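You operate a simulated robot arm through the tools that you are given. There is no shell and no other tool.

Carry out the task below with a simulated robot arm. There is one attempt and no reset: what you move stays moved.

Task
Put things in order on the teal table. At the end: the red lamp stands where the clear relay stood; the white block (marked "-3") from the teal table is on the small blue box; the clear relay stands on top of the black spare fan; the ceramic fuse from the teal table stands on top of the silver heat sink; whatever was shut is shut again. Leave all else as you found it, and nothing knocked over.

The check looks at the end state, three seconds after you hand in, the way a careful person would. Anything else that was tipped, shoved, dropped, spilled or broken makes it a failure.

Robot
A 7-joint arm with a two-finger parallel gripper, fixed in place. Base frame: the origin is at the foot of the arm, x ahead of it, y to its left, z up; the work surface is at about z = 80. Readings come in cm, rad, newtons and seconds.
With the tool pointing down near the work surface it reaches from about 24 to 68 cm from the base axis. Its first joint turns from -1.152 to 1.152 rad. Payload 2.4 kg.
The tool frame sits at the grasp point between the pads (the TCP): z along the fingers, y along the line on which they close. The tips reach 3 cm beyond it. The gripper opens to 9.4 cm. The fingers are 2.8 cm wide and 1 cm thick; the gripper's body (5 by 9.6 cm) begins 5.5 cm behind the TCP.
Orientation is that of the tool frame in the base frame, as a unit quaternion [w, x, y, z]. With the fingers straight down and closing along the base's y, the tool's x points along the base's -x, its y along +y and its z along -z.

Tools
- The arm moves only by the tool jog_arm. Its arguments are lists of equal length, an entry for each row: "rotation": the turn, a rotation vector about the base's x, y, z in units of 6 degrees (1.0 is 6 degrees), a list of three; "travel": the shift along the base's x, y, z in units of 30 mm (1.0 is 30 mm), a list of three; "fingers": the gripper command, from -1 (shut) to 1 (fully open), values between in proportion. In form: {"rotation": [[ax, ay, az], ...], "travel": [[dx, dy, dz], ...], "fingers": [fingers, ...]}. A call has 1 to 20 rows; each row shifts and turns the commanded pose from where the row before left it. A call with a number of a shift or a turn outside -1 to 1 is refused whole. Each row takes 0.2 s and may step no farther than 5 cm and 0.15 rad from the row before; otherwise, or with a gripper value out of range, the whole call is refused. A pose out of reach is approached as far as the arm can. The call stops where the force on the tool passes 40 N (or 10 N more than at its start, if that is more) or the arm is blocked; 0.2 s more then pass. The fingers move at their own pace (about 15.3 cm/s each) and stop on an object; they squeeze with about 45 N. The grip force told is the motor's: it shows also when the fingers shut on nothing. Time passes only in rows, and 0.2 s behind the last, so rows that do not move let the fingers close. The reply holds the time, the measured pose of the TCP, the force on the tool along the base axes, the opening and the grip force, in the units named above and with some noise, with the torque about the TCP (base axes, N m) and any sound that the robot's microphone picked up, and new pictures: "show" is both (left out), scene, wrist or none.
- Cameras (640 x 400 px; columns grow to the right, rows downward): "scene" is fixed at [1.81, 45.63, 145.82]; the picture's right is [-0.90, -0.43, 0.00], its down [-0.19, 0.41, -0.89] and it looks along [0.38, -0.81, -0.45] (base axes); focal length 355 px, centre (320, 200). "wrist" rides on the gripper at [7.6, 1.4, -10.3] in the tool frame; the picture's right is [-0.18, 0.98, 0.00], its down [-0.75, -0.14, -0.64] and it looks along [-0.63, -0.12, 0.77] (tool axes); focal length 243 px, centre (320, 200). There is no depth. A picture from a camera that has moved, and an enlarged one, comes with that camera's place and axes in the base frame and with its lens.
- enlarge(camera, box): a new picture of the part [left, top, right, bottom] of that camera's present view, enlarged. No time passes.
- finish_job(): hands the job in; it is judged then, once.

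Nothing tells you positions but the pictures and the camera data. Unless the task says otherwise, let go and move clear before handing in.

The tools are called after ">>>" as name(argument=value, ...) on one line, values as JSON. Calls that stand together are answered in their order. jog_arm: Moves the arm, as the interface text tells. Its arguments: {"type":"object","properties":{"rotation":{"type":"array","items":{"type":"array","items":{"type":"number"}}},"travel":{"type":"array","items":{"type":"array","items":{"type":"number"}}},"fingers":{"type":"array","items":{"type":"number"}},"show":{"type":"string","enum":["both","scene","wrist","none"]}},"required":["rotation","travel","fingers"]} The other tools are called the same way: enlarge (camera, box) takes an enlarged picture of a part of a camera's view; finish_job () hands the job in.

At the start:

```text
clock: 0.0
ee_pos: [42.04, -20.08, 112.17]
tcp_rot: [0.0, -0.001, 1.0, 0.0]
contact_force: [-0.5, 0.1, 0.0]
ft_torque: [0.03, -0.01, 0.01]
width: 9.39
grip_force: 0.0
```

scene: 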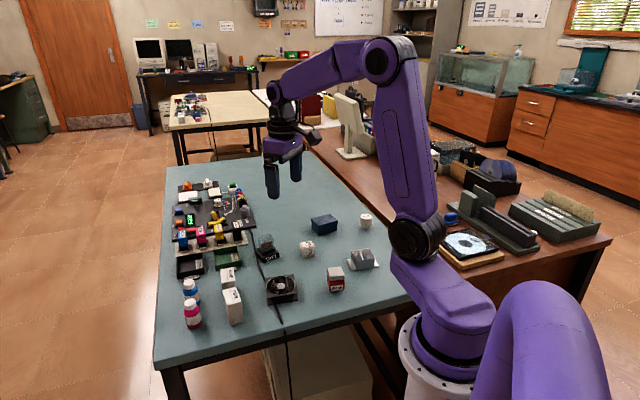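
wrist: 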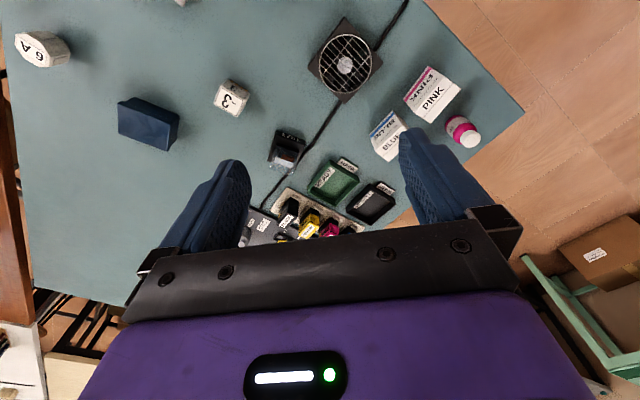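

I see a teal table with a black fan, a white "-3" block, a small blue box, a ceramic piece and several others. I'll enlarge the pictures to identify the objects before moving.

>>> enlarge(camera="scene", box=[160, 170, 400, 320])

>>> enlarge(camera="wrist", box=[200, 0, 520, 200])

>>> enlarge(camera="scene", box=[165, 175, 265, 275])

>>> enlarge(camera="scene", box=[160, 250, 400, 400])

```text
2.67 times, centred on (280, 245) of scene
camera zoom: at [1.81, 45.63, 145.82], right [-0.9, -0.43, 0.0], down [-0.19, 0.41, -0.89], along [0.38, -0.81, -0.45], focal length 947 px, centre (427, 80)
```

zoom: 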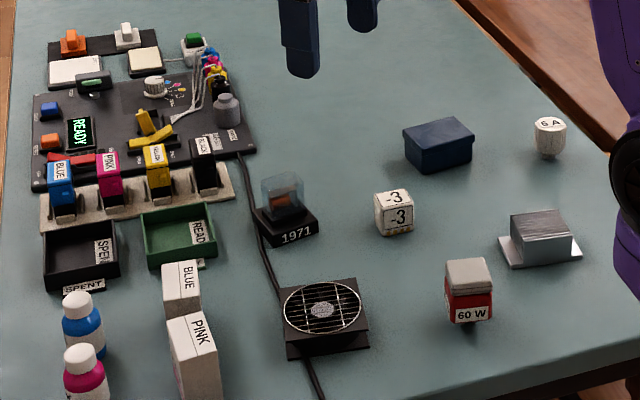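

```text
2.00 times, centred on (360, 100) of wrist
camera zoom: at [34.57, -18.84, 122.39], right [0.18, 0.98, 0.0], down [0.75, -0.14, 0.64], along [0.63, -0.12, -0.77], focal length 485 px, centre (240, 400)
```

zoom: 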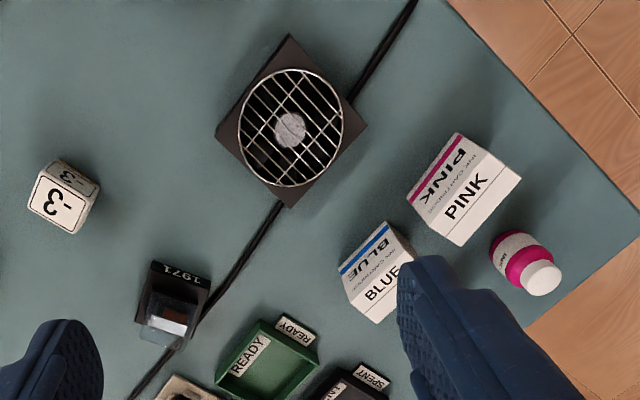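

```text
4.00 times, centred on (215, 225) of scene
camera zoom: at [1.81, 45.63, 145.82], right [-0.9, -0.43, 0.0], down [-0.19, 0.41, -0.89], along [0.38, -0.81, -0.45], focal length 1421 px, centre (740, 100)
```

zoom: 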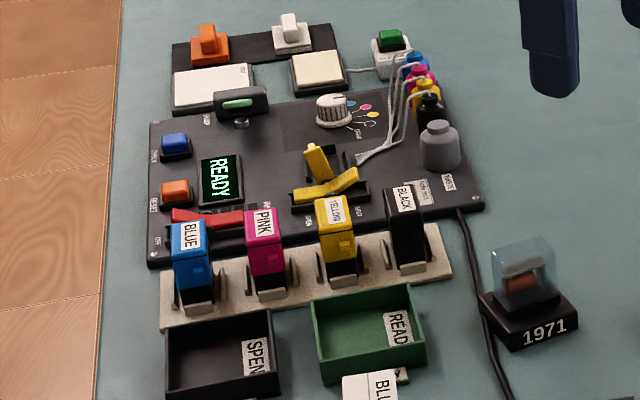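

```text
2.67 times, centred on (280, 325) of scene
camera zoom: at [1.81, 45.63, 145.82], right [-0.9, -0.43, 0.0], down [-0.19, 0.41, -0.89], along [0.38, -0.81, -0.45], focal length 947 px, centre (427, -133)
```

zoom: 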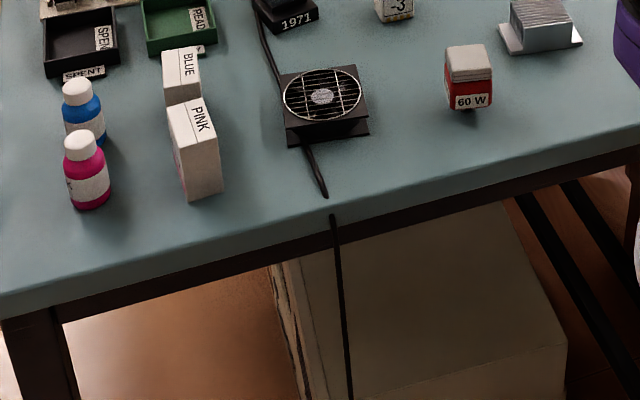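

The teal table holds the 1971-labelled relay, fan, "-3" block, blue box, 6 A fuse, heat sink and 60 W lamp. I'll enlarge each further to see how they are built before touching anything.

>>> enlarge(camera="scene", box=[245, 225, 309, 265])

>>> enlarge(camera="scene", box=[300, 205, 396, 265])

>>> enlarge(camera="scene", box=[256, 250, 352, 310])

>>> enlarge(camera="wrist", box=[240, 110, 336, 170])

>>> enlarge(camera="scene", box=[420, 130, 612, 250])

```text
10.00 times, centred on (277, 245) of scene
camera zoom: at [1.81, 45.63, 145.82], right [-0.9, -0.43, 0.0], down [-0.19, 0.41, -0.89], along [0.38, -0.81, -0.45], focal length 3552 px, centre (750, -250)
```

zoom: 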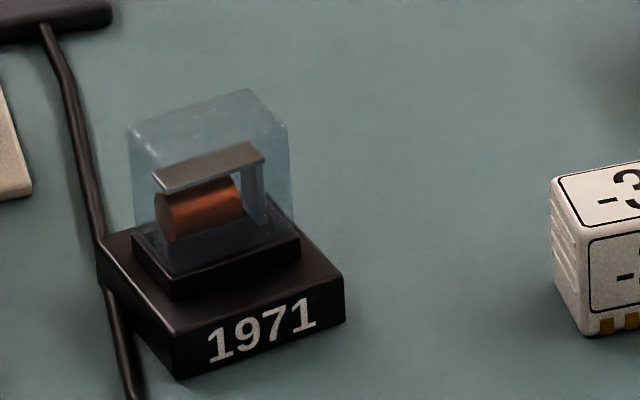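

```text
6.67 times, centred on (348, 235) of scene
camera zoom: at [1.81, 45.63, 145.82], right [-0.9, -0.43, 0.0], down [-0.19, 0.41, -0.89], along [0.38, -0.81, -0.45], focal length 2368 px, centre (133, -33)
```

zoom: 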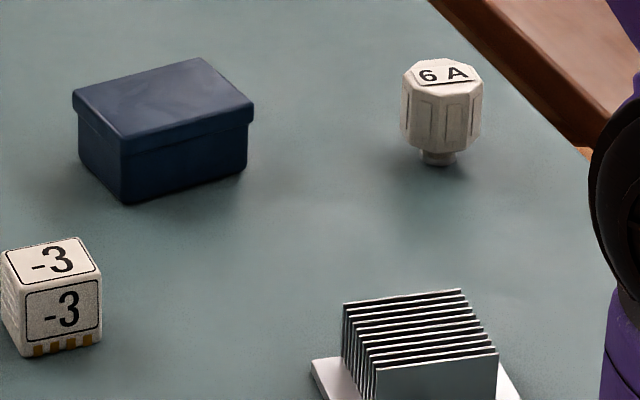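

```text
6.67 times, centred on (304, 280) of scene
camera zoom: at [1.81, 45.63, 145.82], right [-0.9, -0.43, 0.0], down [-0.19, 0.41, -0.89], along [0.38, -0.81, -0.45], focal length 2368 px, centre (427, -333)
```

zoom: 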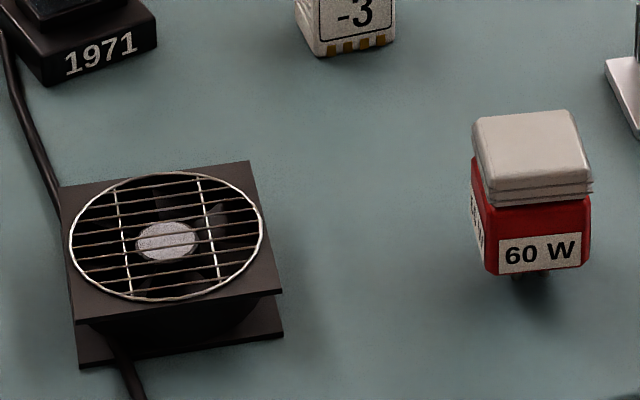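

```text
6.67 times, centred on (288, 140) of wrist
camera zoom: at [34.57, -18.84, 122.39], right [0.18, 0.98, 0.0], down [0.75, -0.14, 0.64], along [0.63, -0.12, -0.77], focal length 1618 px, centre (533, 600)
```

zoom: 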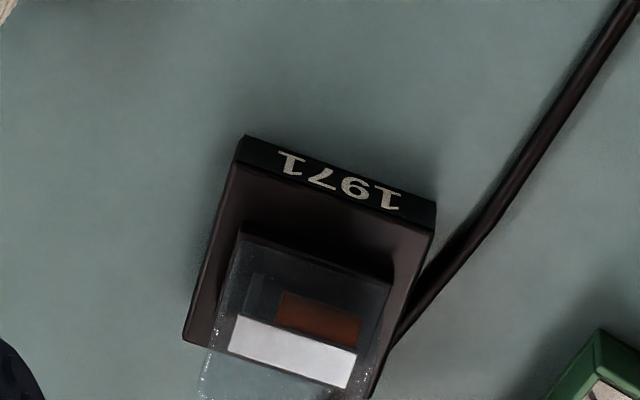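

```text
3.33 times, centred on (516, 190) of scene
camera zoom: at [1.81, 45.63, 145.82], right [-0.9, -0.43, 0.0], down [-0.19, 0.41, -0.89], along [0.38, -0.81, -0.45], focal length 1184 px, centre (-333, 233)
```

zoom: 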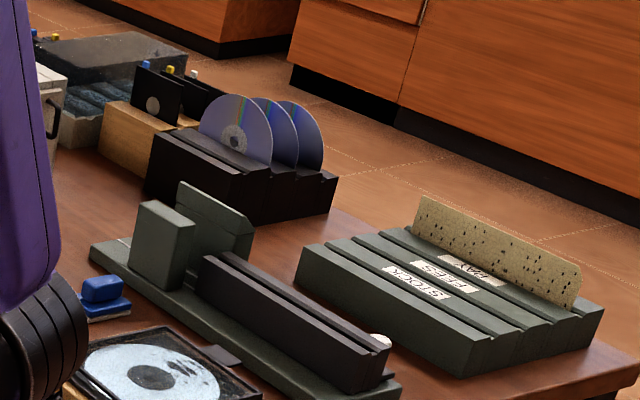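

The relay is a small black base with a clear cover, standing on a black "1971" plinth at roughly [56, -30.5], turned about -32°. The red 60 W lamp is near [31, -26] and the fan near [42.5, -16.5]. I'll move above the relay, lined up with it, for a closer look.

>>> jog_arm(rotation=[[0, 0, -0.89], [0, 0, -0.89], [0, 0, -0.89], [0, 0, -0.89], [0, 0, -0.89], [0, 0, -0.88], [0, 0, 0]], travel=[[0.8, -0.59, -0.6], [0.8, -0.59, -0.6], [0.8, -0.59, -0.6], [0.8, -0.59, -0.6], [0.8, -0.59, -0.6], [0.8, -0.59, -0.6], [0, 0, 0]], fingers=[1, 1, 1, 1, 1, 1, 1])

```text
clock: 1.6
ee_pos: [56.68, -30.98, 101.23]
tcp_rot: [0.0, 0.276, 0.961, 0.0]
contact_force: [-0.1, 0.0, 0.1]
ft_torque: [0.01, -0.02, 0.0]
width: 9.41
grip_force: 0.1
camera wrist: at [51.13, -25.73, 111.4], right [0.68, 0.74, 0.0], down [0.56, -0.52, 0.64], along [0.47, -0.43, -0.77], focal length 243 px, centre (320, 200)
```

scene: 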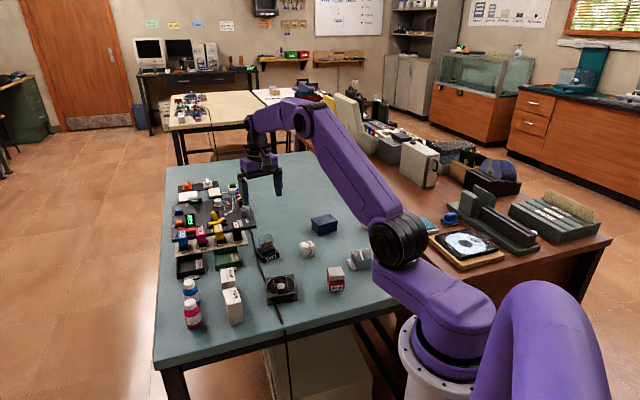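
wrist: 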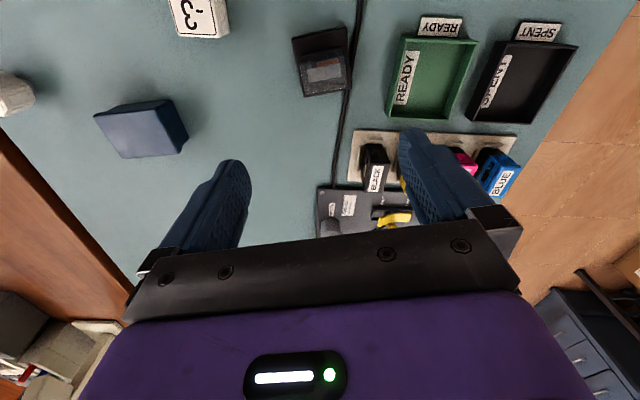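

The arm is now above the relay, which shows near the top of the wrist view. I'll enlarge that part to measure where it is and how it's turned.

>>> enlarge(camera="wrist", box=[272, 20, 384, 90])

>>> enlarge(camera="scene", box=[229, 215, 325, 275])

```text
5.71 times, centred on (328, 55) of wrist
camera zoom: at [51.13, -25.73, 111.4], right [0.68, 0.74, 0.0], down [0.56, -0.52, 0.64], along [0.47, -0.43, -0.77], focal length 1386 px, centre (274, 1029)
```

zoom: 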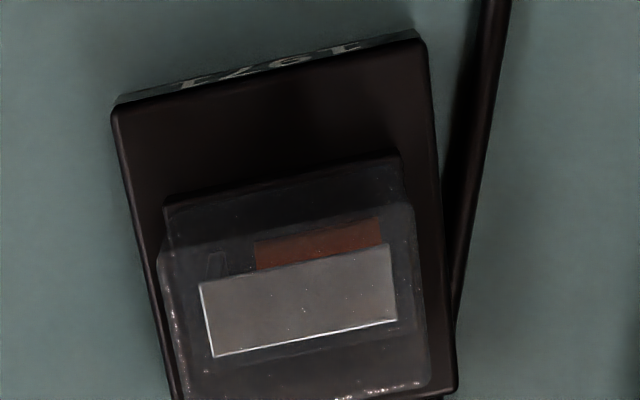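

```text
6.67 times, centred on (277, 245) of scene
camera zoom: at [1.81, 45.63, 145.82], right [-0.9, -0.43, 0.0], down [-0.19, 0.41, -0.89], along [0.38, -0.81, -0.45], focal length 2368 px, centre (607, -100)
```

zoom: 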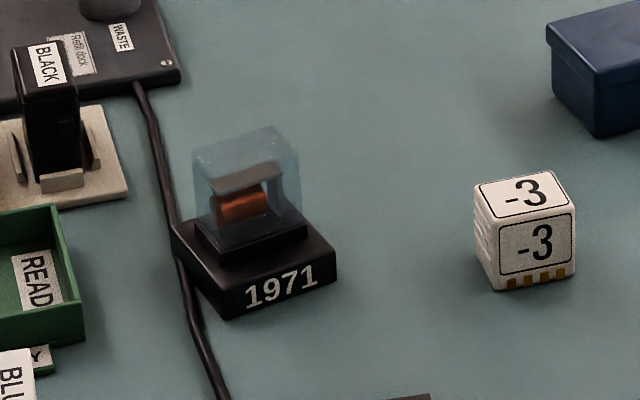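

From the wrist view I put the relay and plinth centre at about [55.5, -29.3], with the closing line along the relay's long side of about 4.3 cm. I'll come down part way and look again.

>>> jog_arm(rotation=[[0, 0, 0.08], [0, 0, 0], [0, 0, 0], [0, 0, 0], [0, 0, 0]], travel=[[-0.095, 0.14, -0.77], [-0.095, 0.14, -0.77], [-0.095, 0.14, -0.77], [-0.095, 0.14, -0.77], [0, 0, 0]], fingers=[0.5, 0.5, 0.5, 0.5, 0.5])

>>> enlarge(camera="wrist", box=[240, 50, 400, 150])

>>> enlarge(camera="scene", box=[229, 215, 325, 275])

```text
clock: 2.8
ee_pos: [55.39, -29.11, 92.07]
tcp_rot: [0.0, 0.272, 0.962, 0.0]
contact_force: [0.2, 0.6, -0.7]
ft_torque: [0.01, -0.02, 0.0]
width: 7.07
grip_force: 0.0
camera wrist: at [49.68, -23.99, 102.25], right [0.67, 0.74, 0.0], down [0.57, -0.51, 0.64], along [0.48, -0.43, -0.77], focal length 243 px, centre (320, 200)
```

scene: 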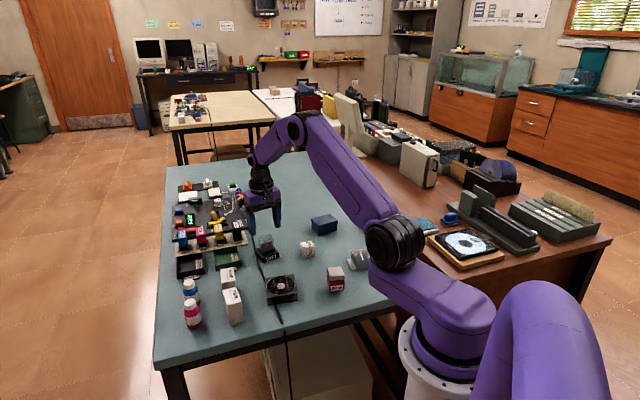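
wrist: 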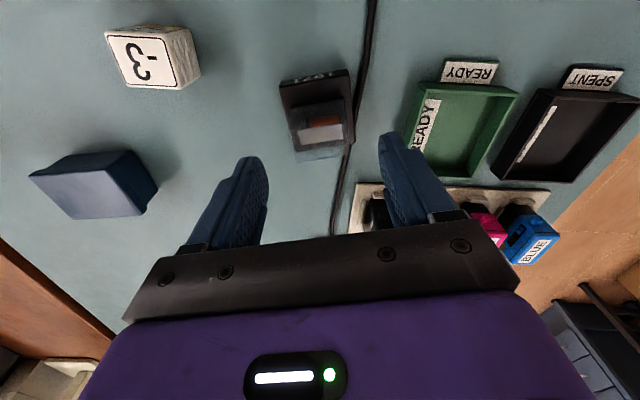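

```text
4.00 times, centred on (320, 100) of wrist
camera zoom: at [49.68, -23.99, 102.25], right [0.67, 0.74, 0.0], down [0.57, -0.51, 0.64], along [0.48, -0.43, -0.77], focal length 970 px, centre (320, 600)
```

zoom: 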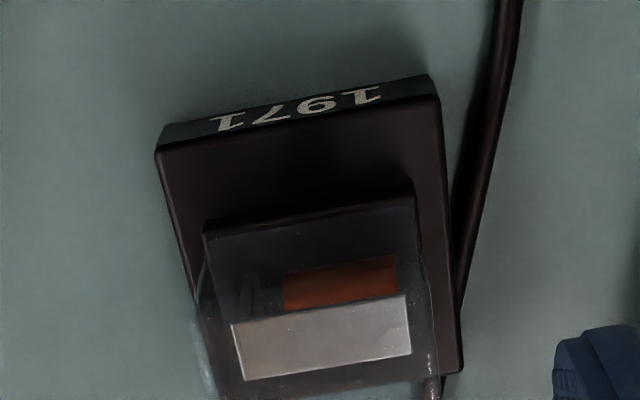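

```text
6.67 times, centred on (277, 245) of scene
camera zoom: at [1.8, 45.63, 145.82], right [-0.9, -0.43, 0.0], down [-0.19, 0.41, -0.89], along [0.38, -0.81, -0.45], focal length 2368 px, centre (607, -100)
```

zoom: 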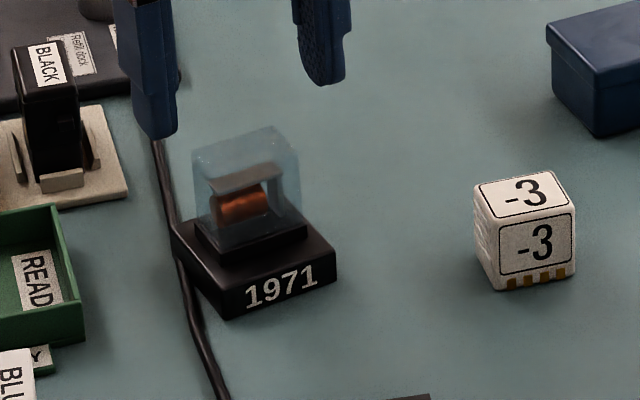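

The second look agrees: relay centre at about [55.6, -29.3] and aligned with the gripper. I'll go down so the tips are just above the plinth top.

>>> jog_arm(rotation=[[0, 0, 0], [0, 0, 0], [0, 0, 0], [0, 0, 0], [0, 0, 0]], travel=[[0.03, -0.03, -0.6], [0.03, -0.03, -0.6], [0, 0, -0.6], [0, 0, -0.6], [0, 0, 0]], fingers=[0.5, 0.5, 0.5, 0.5, 0.5])

>>> enlarge(camera="wrist", box=[200, 80, 440, 230])

>>> enlarge(camera="scene", box=[229, 215, 325, 275])

```text
clock: 4.0
ee_pos: [55.7, -29.42, 85.07]
tcp_rot: [0.0, 0.271, 0.962, 0.0]
contact_force: [-0.2, 0.1, -0.1]
ft_torque: [-0.01, 0.01, 0.02]
width: 7.06
grip_force: 0.0
camera wrist: at [50.0, -24.19, 95.15], right [0.67, 0.74, 0.0], down [0.57, -0.51, 0.64], along [0.48, -0.43, -0.77], focal length 243 px, centre (320, 200)
```

scene: 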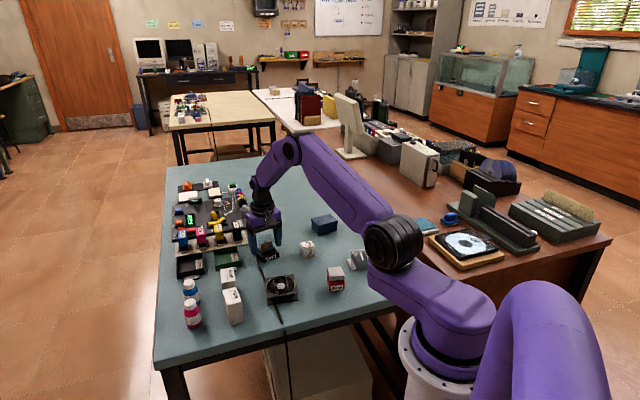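
wrist: 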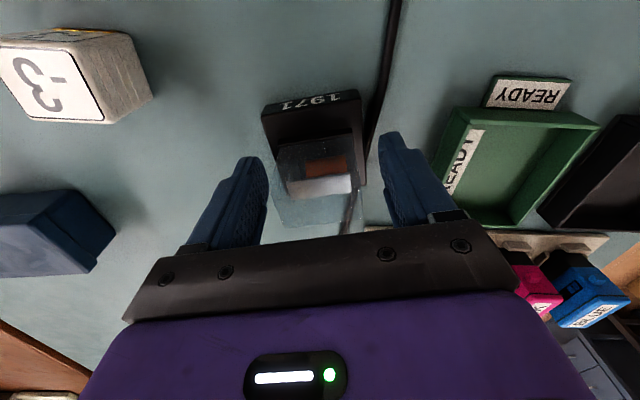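

```text
2.67 times, centred on (320, 155) of wrist
camera zoom: at [50.0, -24.19, 95.15], right [0.67, 0.74, 0.0], down [0.57, -0.51, 0.64], along [0.48, -0.43, -0.77], focal length 647 px, centre (320, 320)
```

zoom: 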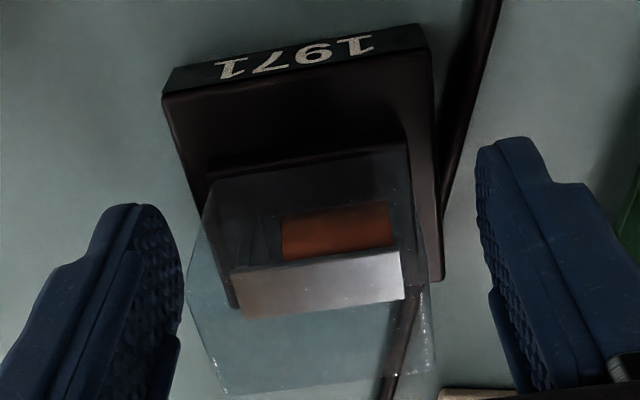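

```text
6.67 times, centred on (277, 245) of scene
camera zoom: at [1.81, 45.63, 145.82], right [-0.9, -0.43, 0.0], down [-0.19, 0.41, -0.89], along [0.38, -0.81, -0.45], focal length 2368 px, centre (607, -100)
```

zoom: 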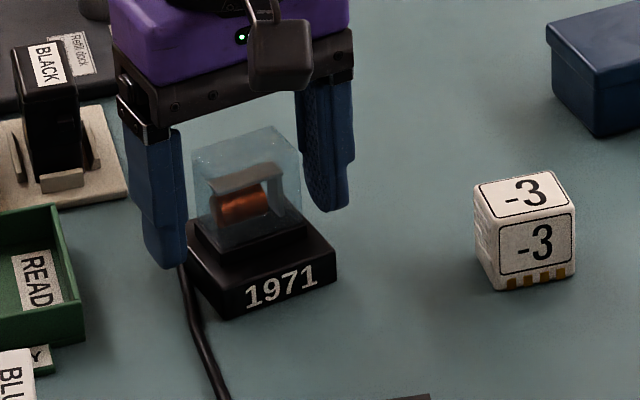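

The fingers straddle the relay with the tips slightly high for its base. I'll narrow the opening and ease down in small steps, watching the force so I don't press on the plinth.

>>> jog_arm(rotation=[[0, 0, 0], [0, 0, 0], [0, 0, 0], [0, 0, 0], [0, 0, 0]], travel=[[-0.03, 0.03, 0], [0, 0, -0.04], [0, 0, -0.04], [0, 0, -0.04], [0, 0, 0]], fingers=[0.085, 0.085, 0.085, 0.085, 0.085])

>>> enlarge(camera="wrist", box=[200, 80, 440, 230])

>>> enlarge(camera="scene", box=[245, 225, 309, 265])

```text
clock: 5.2
ee_pos: [55.58, -29.13, 84.77]
tcp_rot: [0.001, 0.271, 0.963, 0.0]
contact_force: [-4.1, 6.3, 22.4]
ft_torque: [0.19, 0.32, -0.05]
width: 5.1
grip_force: 0.1
camera wrist: at [49.84, -24.03, 94.92], right [0.67, 0.74, 0.0], down [0.57, -0.51, 0.64], along [0.48, -0.43, -0.77], focal length 243 px, centre (320, 200)
```

scene: 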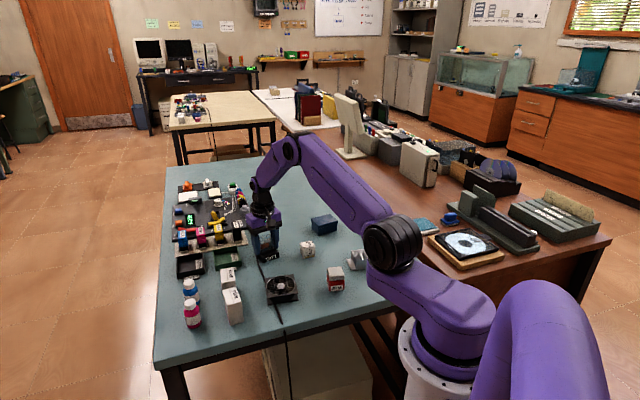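
wrist: 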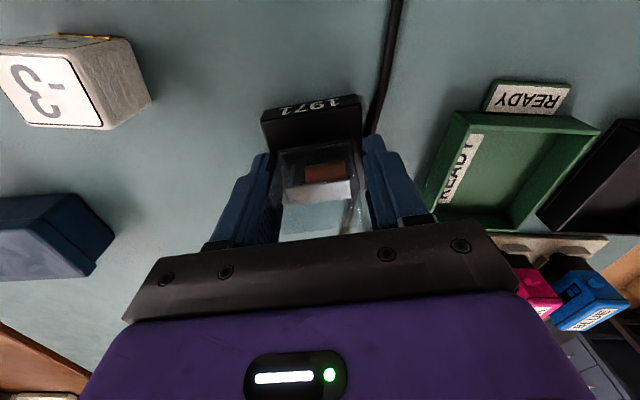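

```text
2.67 times, centred on (320, 155) of wrist
camera zoom: at [49.84, -24.03, 94.92], right [0.67, 0.74, 0.0], down [0.57, -0.51, 0.64], along [0.48, -0.43, -0.77], focal length 647 px, centre (320, 320)
```

zoom: 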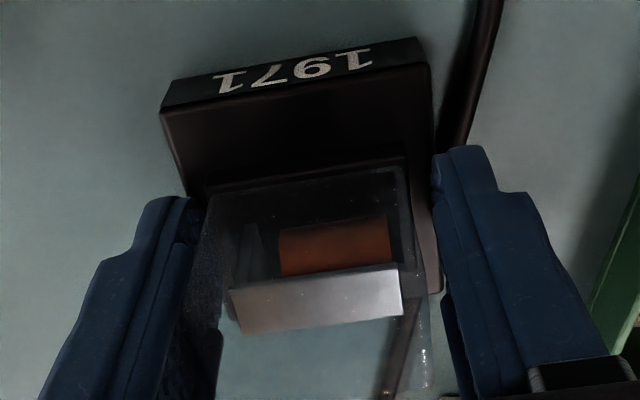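

```text
10.00 times, centred on (277, 245) of scene
camera zoom: at [1.75, 45.67, 145.81], right [-0.9, -0.43, 0.0], down [-0.19, 0.41, -0.89], along [0.38, -0.81, -0.45], focal length 3552 px, centre (750, -250)
```

zoom: 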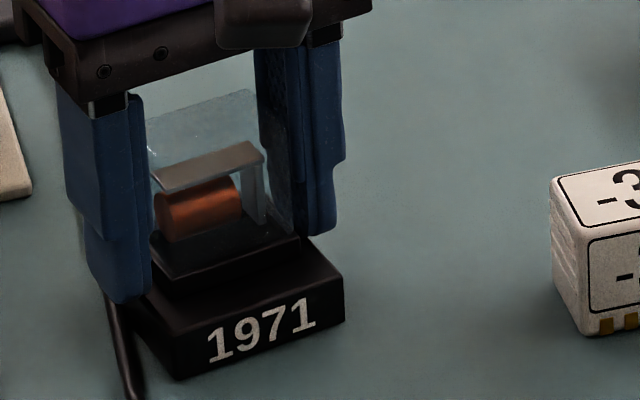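

The tips touched something (22 N upward) with the left finger close to the relay. I'll lift slightly, centre the gripper by about 0.25 cm, and ease down again.

>>> jog_arm(rotation=[[0, 0, 0], [0, 0, 0], [0, 0, 0], [0, 0, 0]], travel=[[0, 0, 0.1], [-0.043, -0.07, 0], [0, 0, 0], [0, 0, 0]], fingers=[0.085, 0.085, 0.085, 0.085], show="wrist")

>>> enlarge(camera="wrist", box=[240, 100, 400, 200])

>>> enlarge(camera="scene", box=[245, 225, 309, 265])

```text
clock: 6.2
ee_pos: [55.29, -29.45, 84.88]
tcp_rot: [0.001, 0.272, 0.962, 0.0]
contact_force: [0.3, 0.6, -0.6]
ft_torque: [0.01, 0.03, 0.02]
width: 5.11
grip_force: 0.0
camera wrist: at [49.62, -24.3, 95.07], right [0.67, 0.74, 0.0], down [0.57, -0.51, 0.64], along [0.48, -0.43, -0.77], focal length 243 px, centre (320, 200)
```

wrist: 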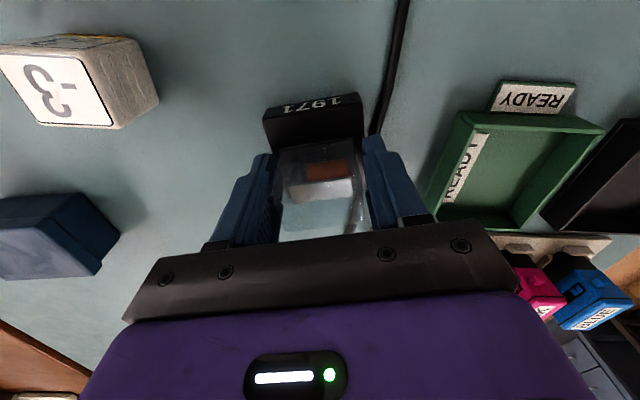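

```text
4.00 times, centred on (320, 150) of wrist
camera zoom: at [49.62, -24.3, 95.07], right [0.67, 0.74, 0.0], down [0.57, -0.51, 0.64], along [0.48, -0.43, -0.77], focal length 970 px, centre (320, 400)
```

zoom: 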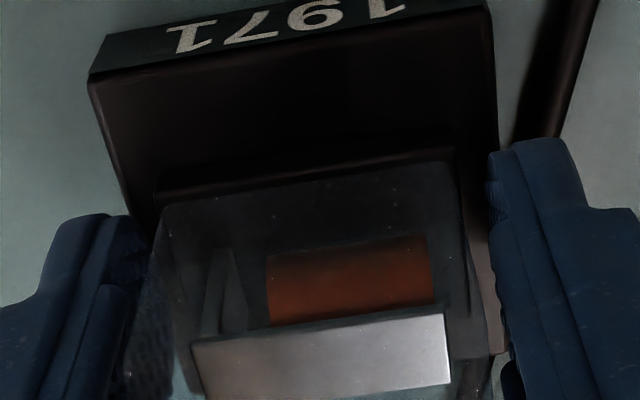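

```text
10.00 times, centred on (277, 245) of scene
camera zoom: at [1.81, 45.63, 145.82], right [-0.9, -0.43, 0.0], down [-0.19, 0.41, -0.89], along [0.38, -0.81, -0.45], focal length 3552 px, centre (750, -250)
```

zoom: 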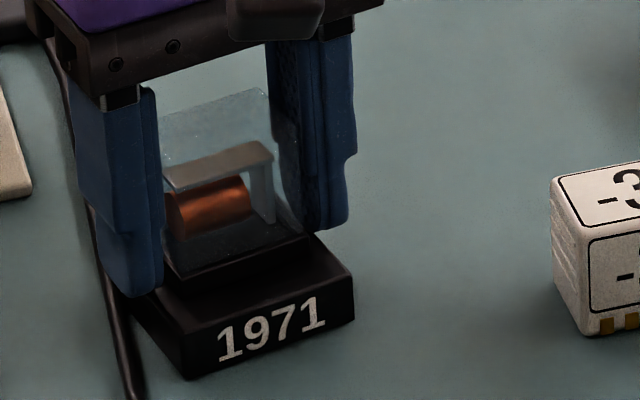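

The light contact nudged the plinth about 0.2 cm, but the gripper is now free and centred with the tips just above the plinth top. I'll close on the relay base.

>>> jog_arm(rotation=[[0, 0, 0], [0, 0, 0], [0, 0, 0], [0, 0, 0]], travel=[[0, 0, 0.02], [0, 0, 0], [0, 0, 0], [0, 0, 0]], fingers=[0.0, -0.1, -0.5, -0.5], show="wrist")

>>> enlarge(camera="scene", box=[245, 225, 309, 265])

```text
clock: 7.2
ee_pos: [55.48, -29.4, 84.99]
tcp_rot: [0.0, 0.272, 0.962, 0.0]
contact_force: [-0.1, 0.1, 0.1]
ft_torque: [0.03, -0.01, 0.01]
width: 4.56
grip_force: 45.0
camera wrist: at [49.7, -24.27, 95.19], right [0.67, 0.74, 0.0], down [0.57, -0.51, 0.64], along [0.48, -0.43, -0.77], focal length 243 px, centre (320, 200)
```

wrist: 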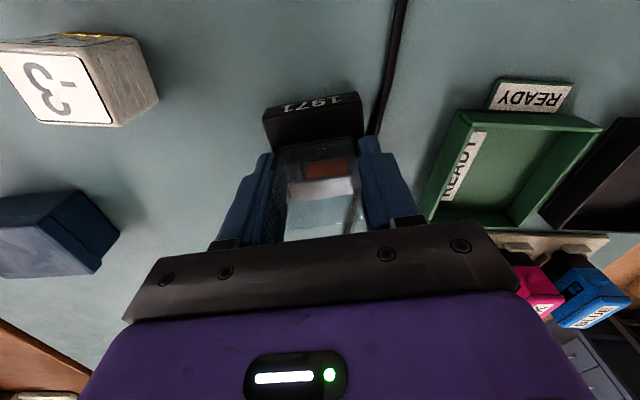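

```text
10.00 times, centred on (277, 245) of scene
camera zoom: at [1.81, 45.63, 145.82], right [-0.9, -0.43, 0.0], down [-0.19, 0.41, -0.89], along [0.38, -0.81, -0.45], focal length 3552 px, centre (750, -250)
```

zoom: 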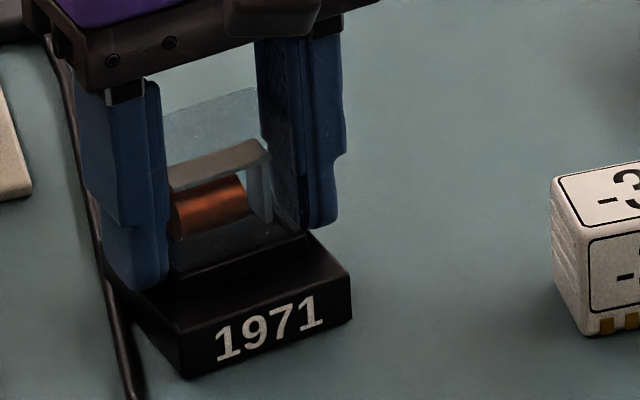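

The gripper holds the relay at 4.56 cm. I'll lift it gently and see whether the plinth stays behind.

>>> jog_arm(rotation=[[0, 0, 0], [0, 0, 0], [0, 0, 0], [0, 0, 0]], travel=[[0, 0, 0.1], [0, 0, 0.2], [0, 0, 0.3], [0, 0, 0]], fingers=[-0.5, -0.5, -0.5, -0.5], show="wrist")

>>> enlarge(camera="scene", box=[245, 225, 309, 265])

```text
clock: 8.2
ee_pos: [55.34, -29.49, 86.67]
tcp_rot: [0.0, 0.272, 0.962, 0.0]
contact_force: [0.2, 0.3, -0.7]
ft_torque: [0.01, 0.0, 0.01]
width: 4.58
grip_force: 45.0
camera wrist: at [49.7, -24.33, 96.89], right [0.67, 0.74, 0.0], down [0.57, -0.51, 0.64], along [0.48, -0.43, -0.77], focal length 243 px, centre (320, 200)
```

wrist: 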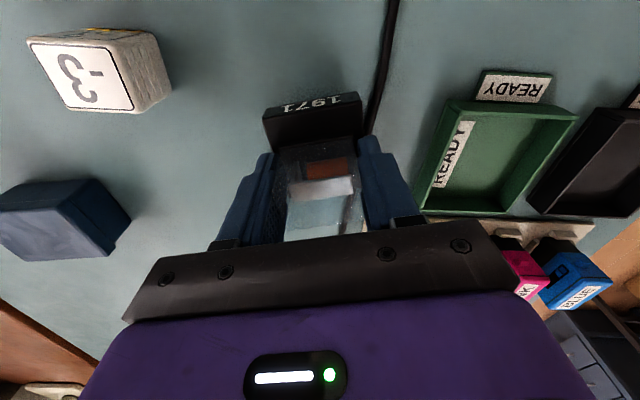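

```text
10.00 times, centred on (277, 245) of scene
camera zoom: at [1.81, 45.63, 145.82], right [-0.9, -0.43, 0.0], down [-0.19, 0.41, -0.89], along [0.38, -0.81, -0.45], focal length 3552 px, centre (750, -250)
```

zoom: 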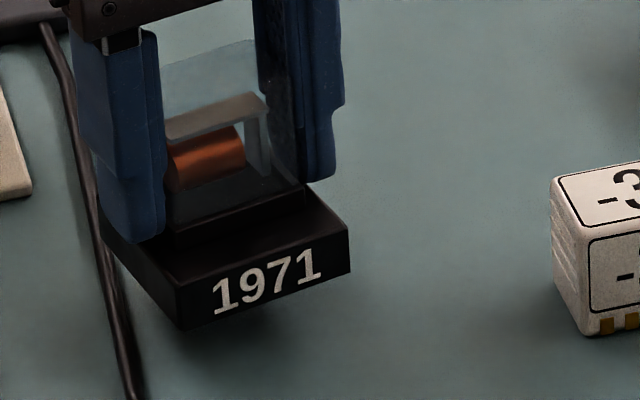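

The plinth lifts with the relay, so the "1971" base is part of the relay. The lamp therefore belongs on the table spot at about [55.6, -29.3]. I'll raise the relay and carry it over the fan, whose centre is about [42.5, -16.45], turning it about -21° to match the fan's edges.

>>> jog_arm(rotation=[[0, 0, 0], [0, 0, 0], [0, 0, 0], [0, 0, 0], [0, 0, -0.71], [0, 0, -0.71], [0, 0, -0.71], [0, 0, -0.71], [0, 0, -0.71], [0, 0, 0]], travel=[[0, 0, 0.94], [0, 0, 0.94], [0, 0, 0.94], [0, 0, 0.94], [-0.86, 0.864, 0], [-0.86, 0.864, 0], [-0.86, 0.864, 0], [-0.86, 0.864, 0], [-0.86, 0.864, 0], [0, 0, 0]], fingers=[-0.5, -0.5, -0.5, -0.5, -0.5, -0.5, -0.5, -0.5, -0.5, -0.5])

>>> enlarge(camera="wrist", box=[220, 0, 460, 150])

>>> enlarge(camera="scene", box=[216, 200, 376, 300])

```text
clock: 10.4
ee_pos: [42.55, -16.43, 97.99]
tcp_rot: [0.0, 0.446, 0.895, 0.0]
contact_force: [0.1, -0.3, -2.3]
ft_torque: [0.02, -0.03, 0.01]
width: 4.57
grip_force: 44.8
camera wrist: at [39.17, -9.5, 108.23], right [0.89, 0.45, 0.0], down [0.34, -0.69, 0.64], along [0.29, -0.57, -0.77], focal length 243 px, centre (320, 200)
```

scene: 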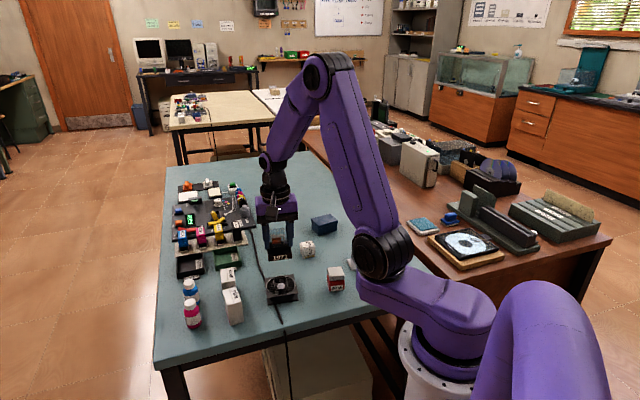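
wrist: 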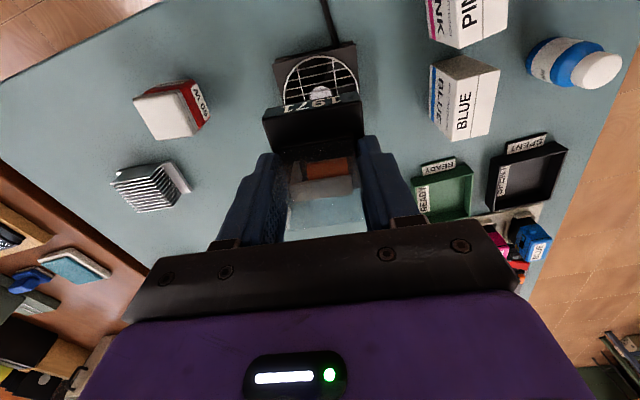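

```text
2.67 times, centred on (340, 75) of wrist
camera zoom: at [39.17, -9.5, 108.23], right [0.89, 0.45, 0.0], down [0.34, -0.69, 0.64], along [0.29, -0.57, -0.77], focal length 647 px, centre (267, 533)
```

zoom: 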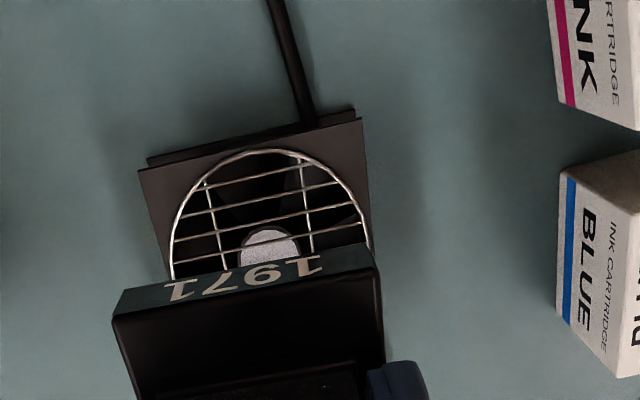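

```text
4.00 times, centred on (296, 250) of scene
camera zoom: at [1.8, 45.63, 145.82], right [-0.9, -0.43, 0.0], down [-0.19, 0.41, -0.89], along [0.38, -0.81, -0.45], focal length 1421 px, centre (416, 0)
```

zoom: 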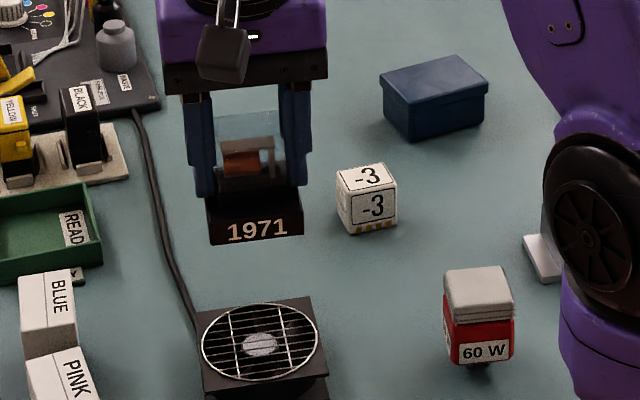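

The fan centre re-measures at about [42.65, -16.47], and the relay hangs above it with matching orientation. I'll lower to just above the grille.

>>> jog_arm(rotation=[[0, 0, 0.06], [0, 0, 0], [0, 0, 0], [0, 0, 0]], travel=[[0.03, -0.01, -1], [0, 0, -1], [0, 0, -0.9], [0, 0, 0]], fingers=[-0.5, -0.5, -0.5, -0.5])

>>> enlarge(camera="scene", box=[240, 230, 336, 310])

>>> enlarge(camera="wrist", box=[240, 50, 400, 150])

```text
clock: 11.4
ee_pos: [42.56, -16.65, 89.49]
tcp_rot: [0.0, 0.441, 0.897, 0.0]
contact_force: [-0.4, 0.1, -1.0]
ft_torque: [-0.02, -0.03, -0.01]
width: 4.55
grip_force: 45.4
camera wrist: at [39.1, -9.77, 99.58], right [0.89, 0.45, 0.0], down [0.35, -0.68, 0.64], along [0.29, -0.57, -0.77], focal length 243 px, centre (320, 200)
```

scene: 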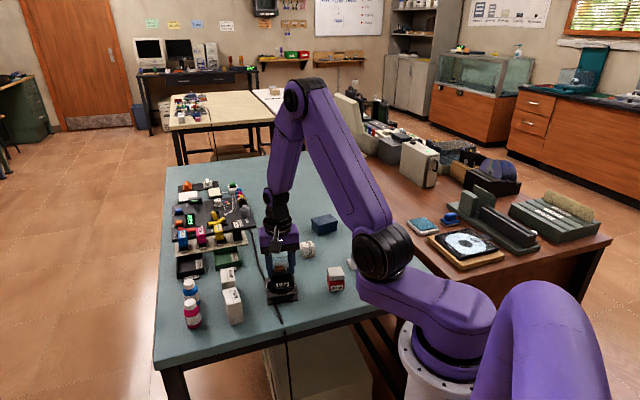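
wrist: 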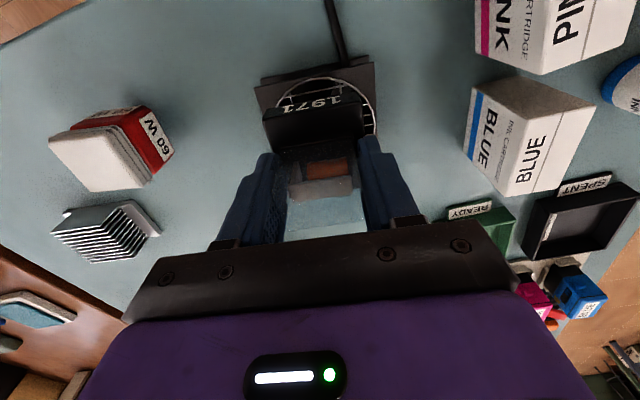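

```text
5.00 times, centred on (288, 270) of scene
camera zoom: at [1.81, 45.63, 145.82], right [-0.9, -0.43, 0.0], down [-0.19, 0.41, -0.89], along [0.38, -0.81, -0.45], focal length 1776 px, centre (480, -150)
```

zoom: 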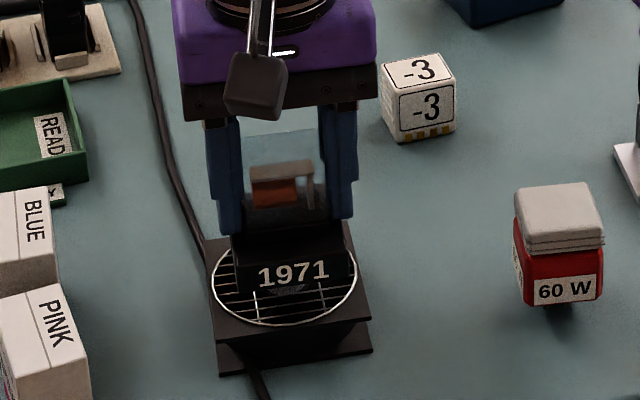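

```text
4.00 times, centred on (320, 100) of wrist
camera zoom: at [39.1, -9.77, 99.58], right [0.89, 0.45, 0.0], down [0.35, -0.68, 0.64], along [0.29, -0.57, -0.77], focal length 970 px, centre (320, 600)
```

zoom: 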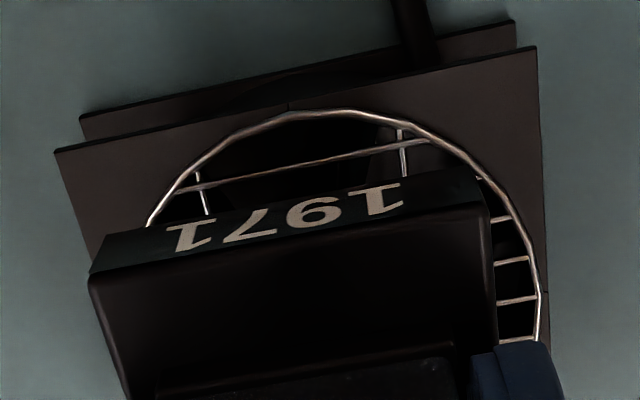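

The relay centre is within 0.2 cm of the fan centre. I'll correct that and lower slowly until I feel contact.

>>> jog_arm(rotation=[[0, 0, 0], [0, 0, 0], [0, 0, 0], [0, 0, 0], [0, 0, 0]], travel=[[0.05, 0.035, 0], [0, 0, -0.13], [0, 0, -0.13], [0, 0, -0.1], [0, 0, 0]], fingers=[-0.5, -0.5, -0.5, -0.5, -0.5], show="none")

>>> enlarge(camera="scene", box=[256, 250, 320, 310])

```text
clock: 12.6
ee_pos: [42.6, -16.42, 88.44]
tcp_rot: [0.0, 0.442, 0.897, 0.001]
contact_force: [-0.5, -0.5, -1.4]
ft_torque: [-0.01, 0.01, -0.03]
width: 4.59
grip_force: 45.0
```

```text
6.67 times, centred on (288, 280) of scene
camera zoom: at [1.81, 45.63, 145.82], right [-0.9, -0.43, 0.0], down [-0.19, 0.41, -0.89], along [0.38, -0.81, -0.45], focal length 2368 px, centre (533, -333)
```

zoom: 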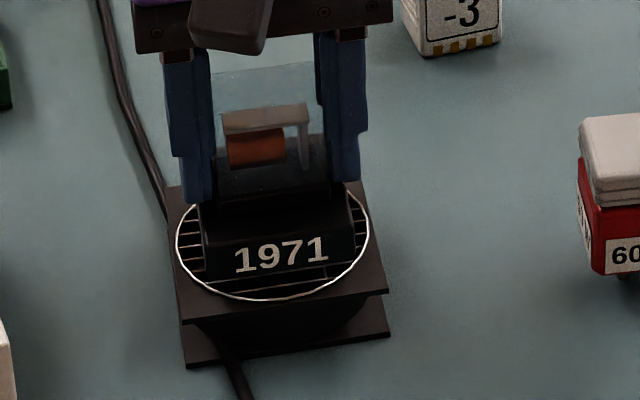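

Still free and centred over the grille. I'll keep lowering in fine steps until the force rises.

>>> jog_arm(rotation=[[0, 0, 0], [0, 0, 0], [0, 0, 0], [0, 0, 0], [0, 0, 0]], travel=[[0, 0, -0.04], [0, 0, -0.04], [0, 0, -0.04], [0, 0, -0.04], [0, 0, 0]], fingers=[-0.5, -0.5, -0.5, -0.5, -0.5], show="none")

```text
clock: 13.8
ee_pos: [42.87, -16.5, 87.85]
tcp_rot: [0.0, 0.441, 0.897, 0.0]
contact_force: [1.0, -0.1, -1.2]
ft_torque: [-0.01, 0.05, 0.01]
width: 4.53
grip_force: 44.8
```

>>> jog_arm(rotation=[[0, 0, 0], [0, 0, 0], [0, 0, 0], [0, 0, 0]], travel=[[0, 0, -0.035], [0, 0, -0.035], [0, 0, -0.035], [0, 0, 0]], fingers=[-0.5, -0.5, -0.5, -0.5], show="none")

>>> enlarge(camera="scene", box=[256, 250, 320, 310])

```text
clock: 14.8
ee_pos: [42.65, -16.5, 87.57]
tcp_rot: [0.0, 0.442, 0.897, -0.001]
contact_force: [0.6, 1.0, -0.7]
ft_torque: [0.03, -0.03, 0.0]
width: 4.56
grip_force: 45.5
```

```text
6.67 times, centred on (288, 280) of scene
camera zoom: at [1.81, 45.63, 145.82], right [-0.9, -0.43, 0.0], down [-0.19, 0.41, -0.89], along [0.38, -0.81, -0.45], focal length 2368 px, centre (533, -333)
```

zoom: 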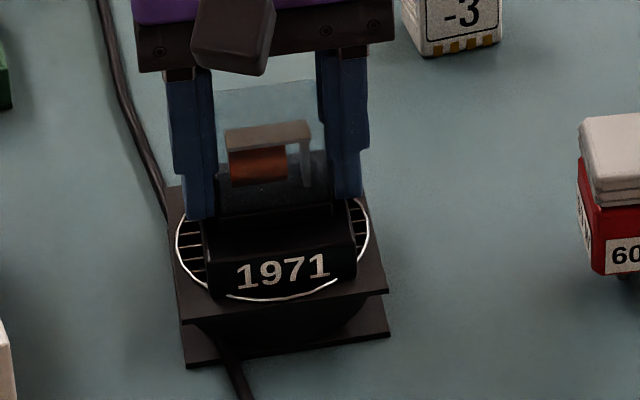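

No contact yet. I'll continue in small steps.

>>> jog_arm(rotation=[[0, 0, 0], [0, 0, 0], [0, 0, 0], [0, 0, 0]], travel=[[0, 0, -0.035], [0, 0, -0.035], [0, 0, -0.035], [0, 0, 0]], fingers=[-0.5, -0.5, -0.5, -0.5], show="none")

>>> enlarge(camera="scene", box=[256, 250, 320, 310])

```text
clock: 15.4
ee_pos: [42.85, -16.51, 87.54]
tcp_rot: [0.0, 0.441, 0.897, 0.0]
contact_force: [-3.3, 1.0, 12.4]
ft_torque: [0.18, 0.07, 0.05]
width: 4.56
grip_force: 45.4
stopped in row 3: the force on the tool passed its limit at 42 N (the readings are from after the stop); the commanded pose is now the measured one
```

```text
6.67 times, centred on (288, 280) of scene
camera zoom: at [1.78, 45.64, 145.82], right [-0.9, -0.43, 0.0], down [-0.19, 0.41, -0.89], along [0.38, -0.81, -0.45], focal length 2368 px, centre (533, -333)
```

zoom: 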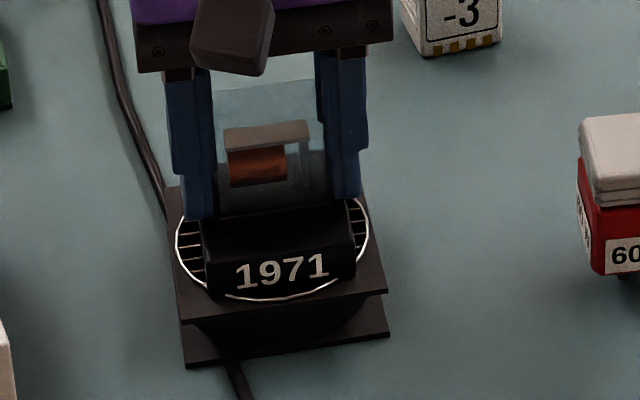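

Contact: the relay rests on the fan's grille at TCP z ≈ 87.5. I'll open the fingers a little and rise straight up.

>>> jog_arm(rotation=[[0, 0, 0], [0, 0, 0], [0, 0, 0], [0, 0, 0], [0, 0, 0], [0, 0, 0], [0, 0, 0], [0, 0, 0]], travel=[[0, 0, 0.02], [0, 0, 0], [0, 0, 0], [0, 0, 0], [0, 0, 0.2], [0, 0, 0.5], [0, 0, 1], [0, 0, 1]], fingers=[-0.5, 0.1, 0.25, 0.25, 0.25, 0.25, 0.25, 0.25])

>>> enlarge(camera="scene", box=[240, 230, 336, 310])

>>> enlarge(camera="wrist", box=[200, 0, 440, 150])

```text
clock: 17.2
ee_pos: [42.77, -16.49, 96.06]
tcp_rot: [0.0, 0.441, 0.897, -0.001]
contact_force: [0.5, 0.1, -0.8]
ft_torque: [0.0, -0.02, 0.04]
width: 5.84
grip_force: 0.0
camera wrist: at [39.33, -9.53, 106.17], right [0.89, 0.45, 0.0], down [0.35, -0.68, 0.64], along [0.29, -0.57, -0.77], focal length 243 px, centre (320, 200)
```

scene: 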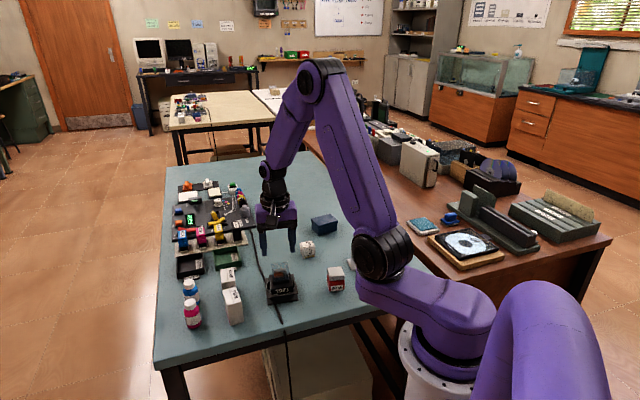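
wrist: 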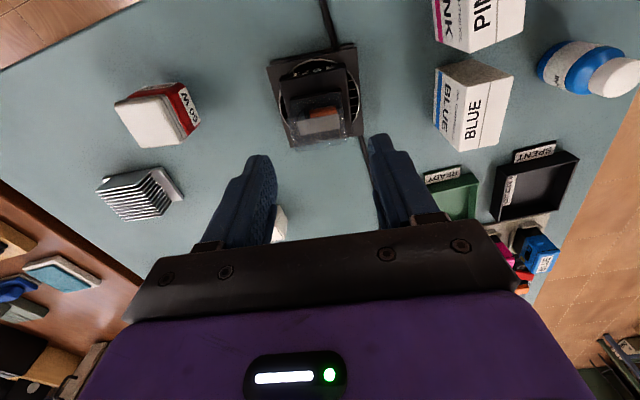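

```text
5.00 times, centred on (288, 270) of scene
camera zoom: at [1.81, 45.63, 145.82], right [-0.9, -0.43, 0.0], down [-0.19, 0.41, -0.89], along [0.38, -0.81, -0.45], focal length 1776 px, centre (480, -150)
```

zoom: 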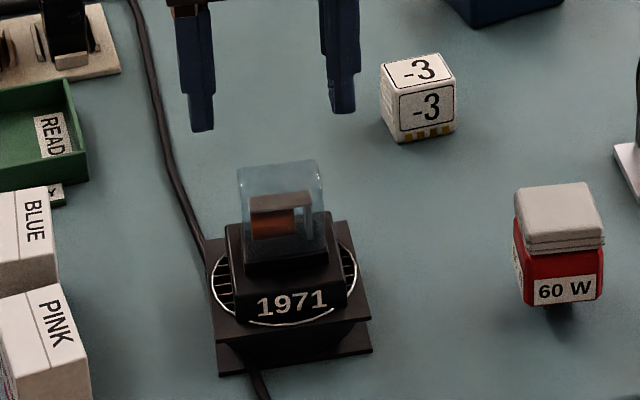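

```text
2.67 times, centred on (320, 75) of wrist
camera zoom: at [39.33, -9.53, 106.17], right [0.89, 0.45, 0.0], down [0.35, -0.68, 0.64], along [0.29, -0.57, -0.77], focal length 647 px, centre (320, 533)
```

zoom: 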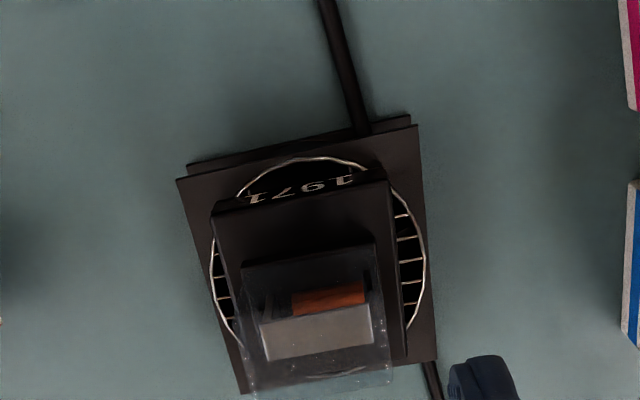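

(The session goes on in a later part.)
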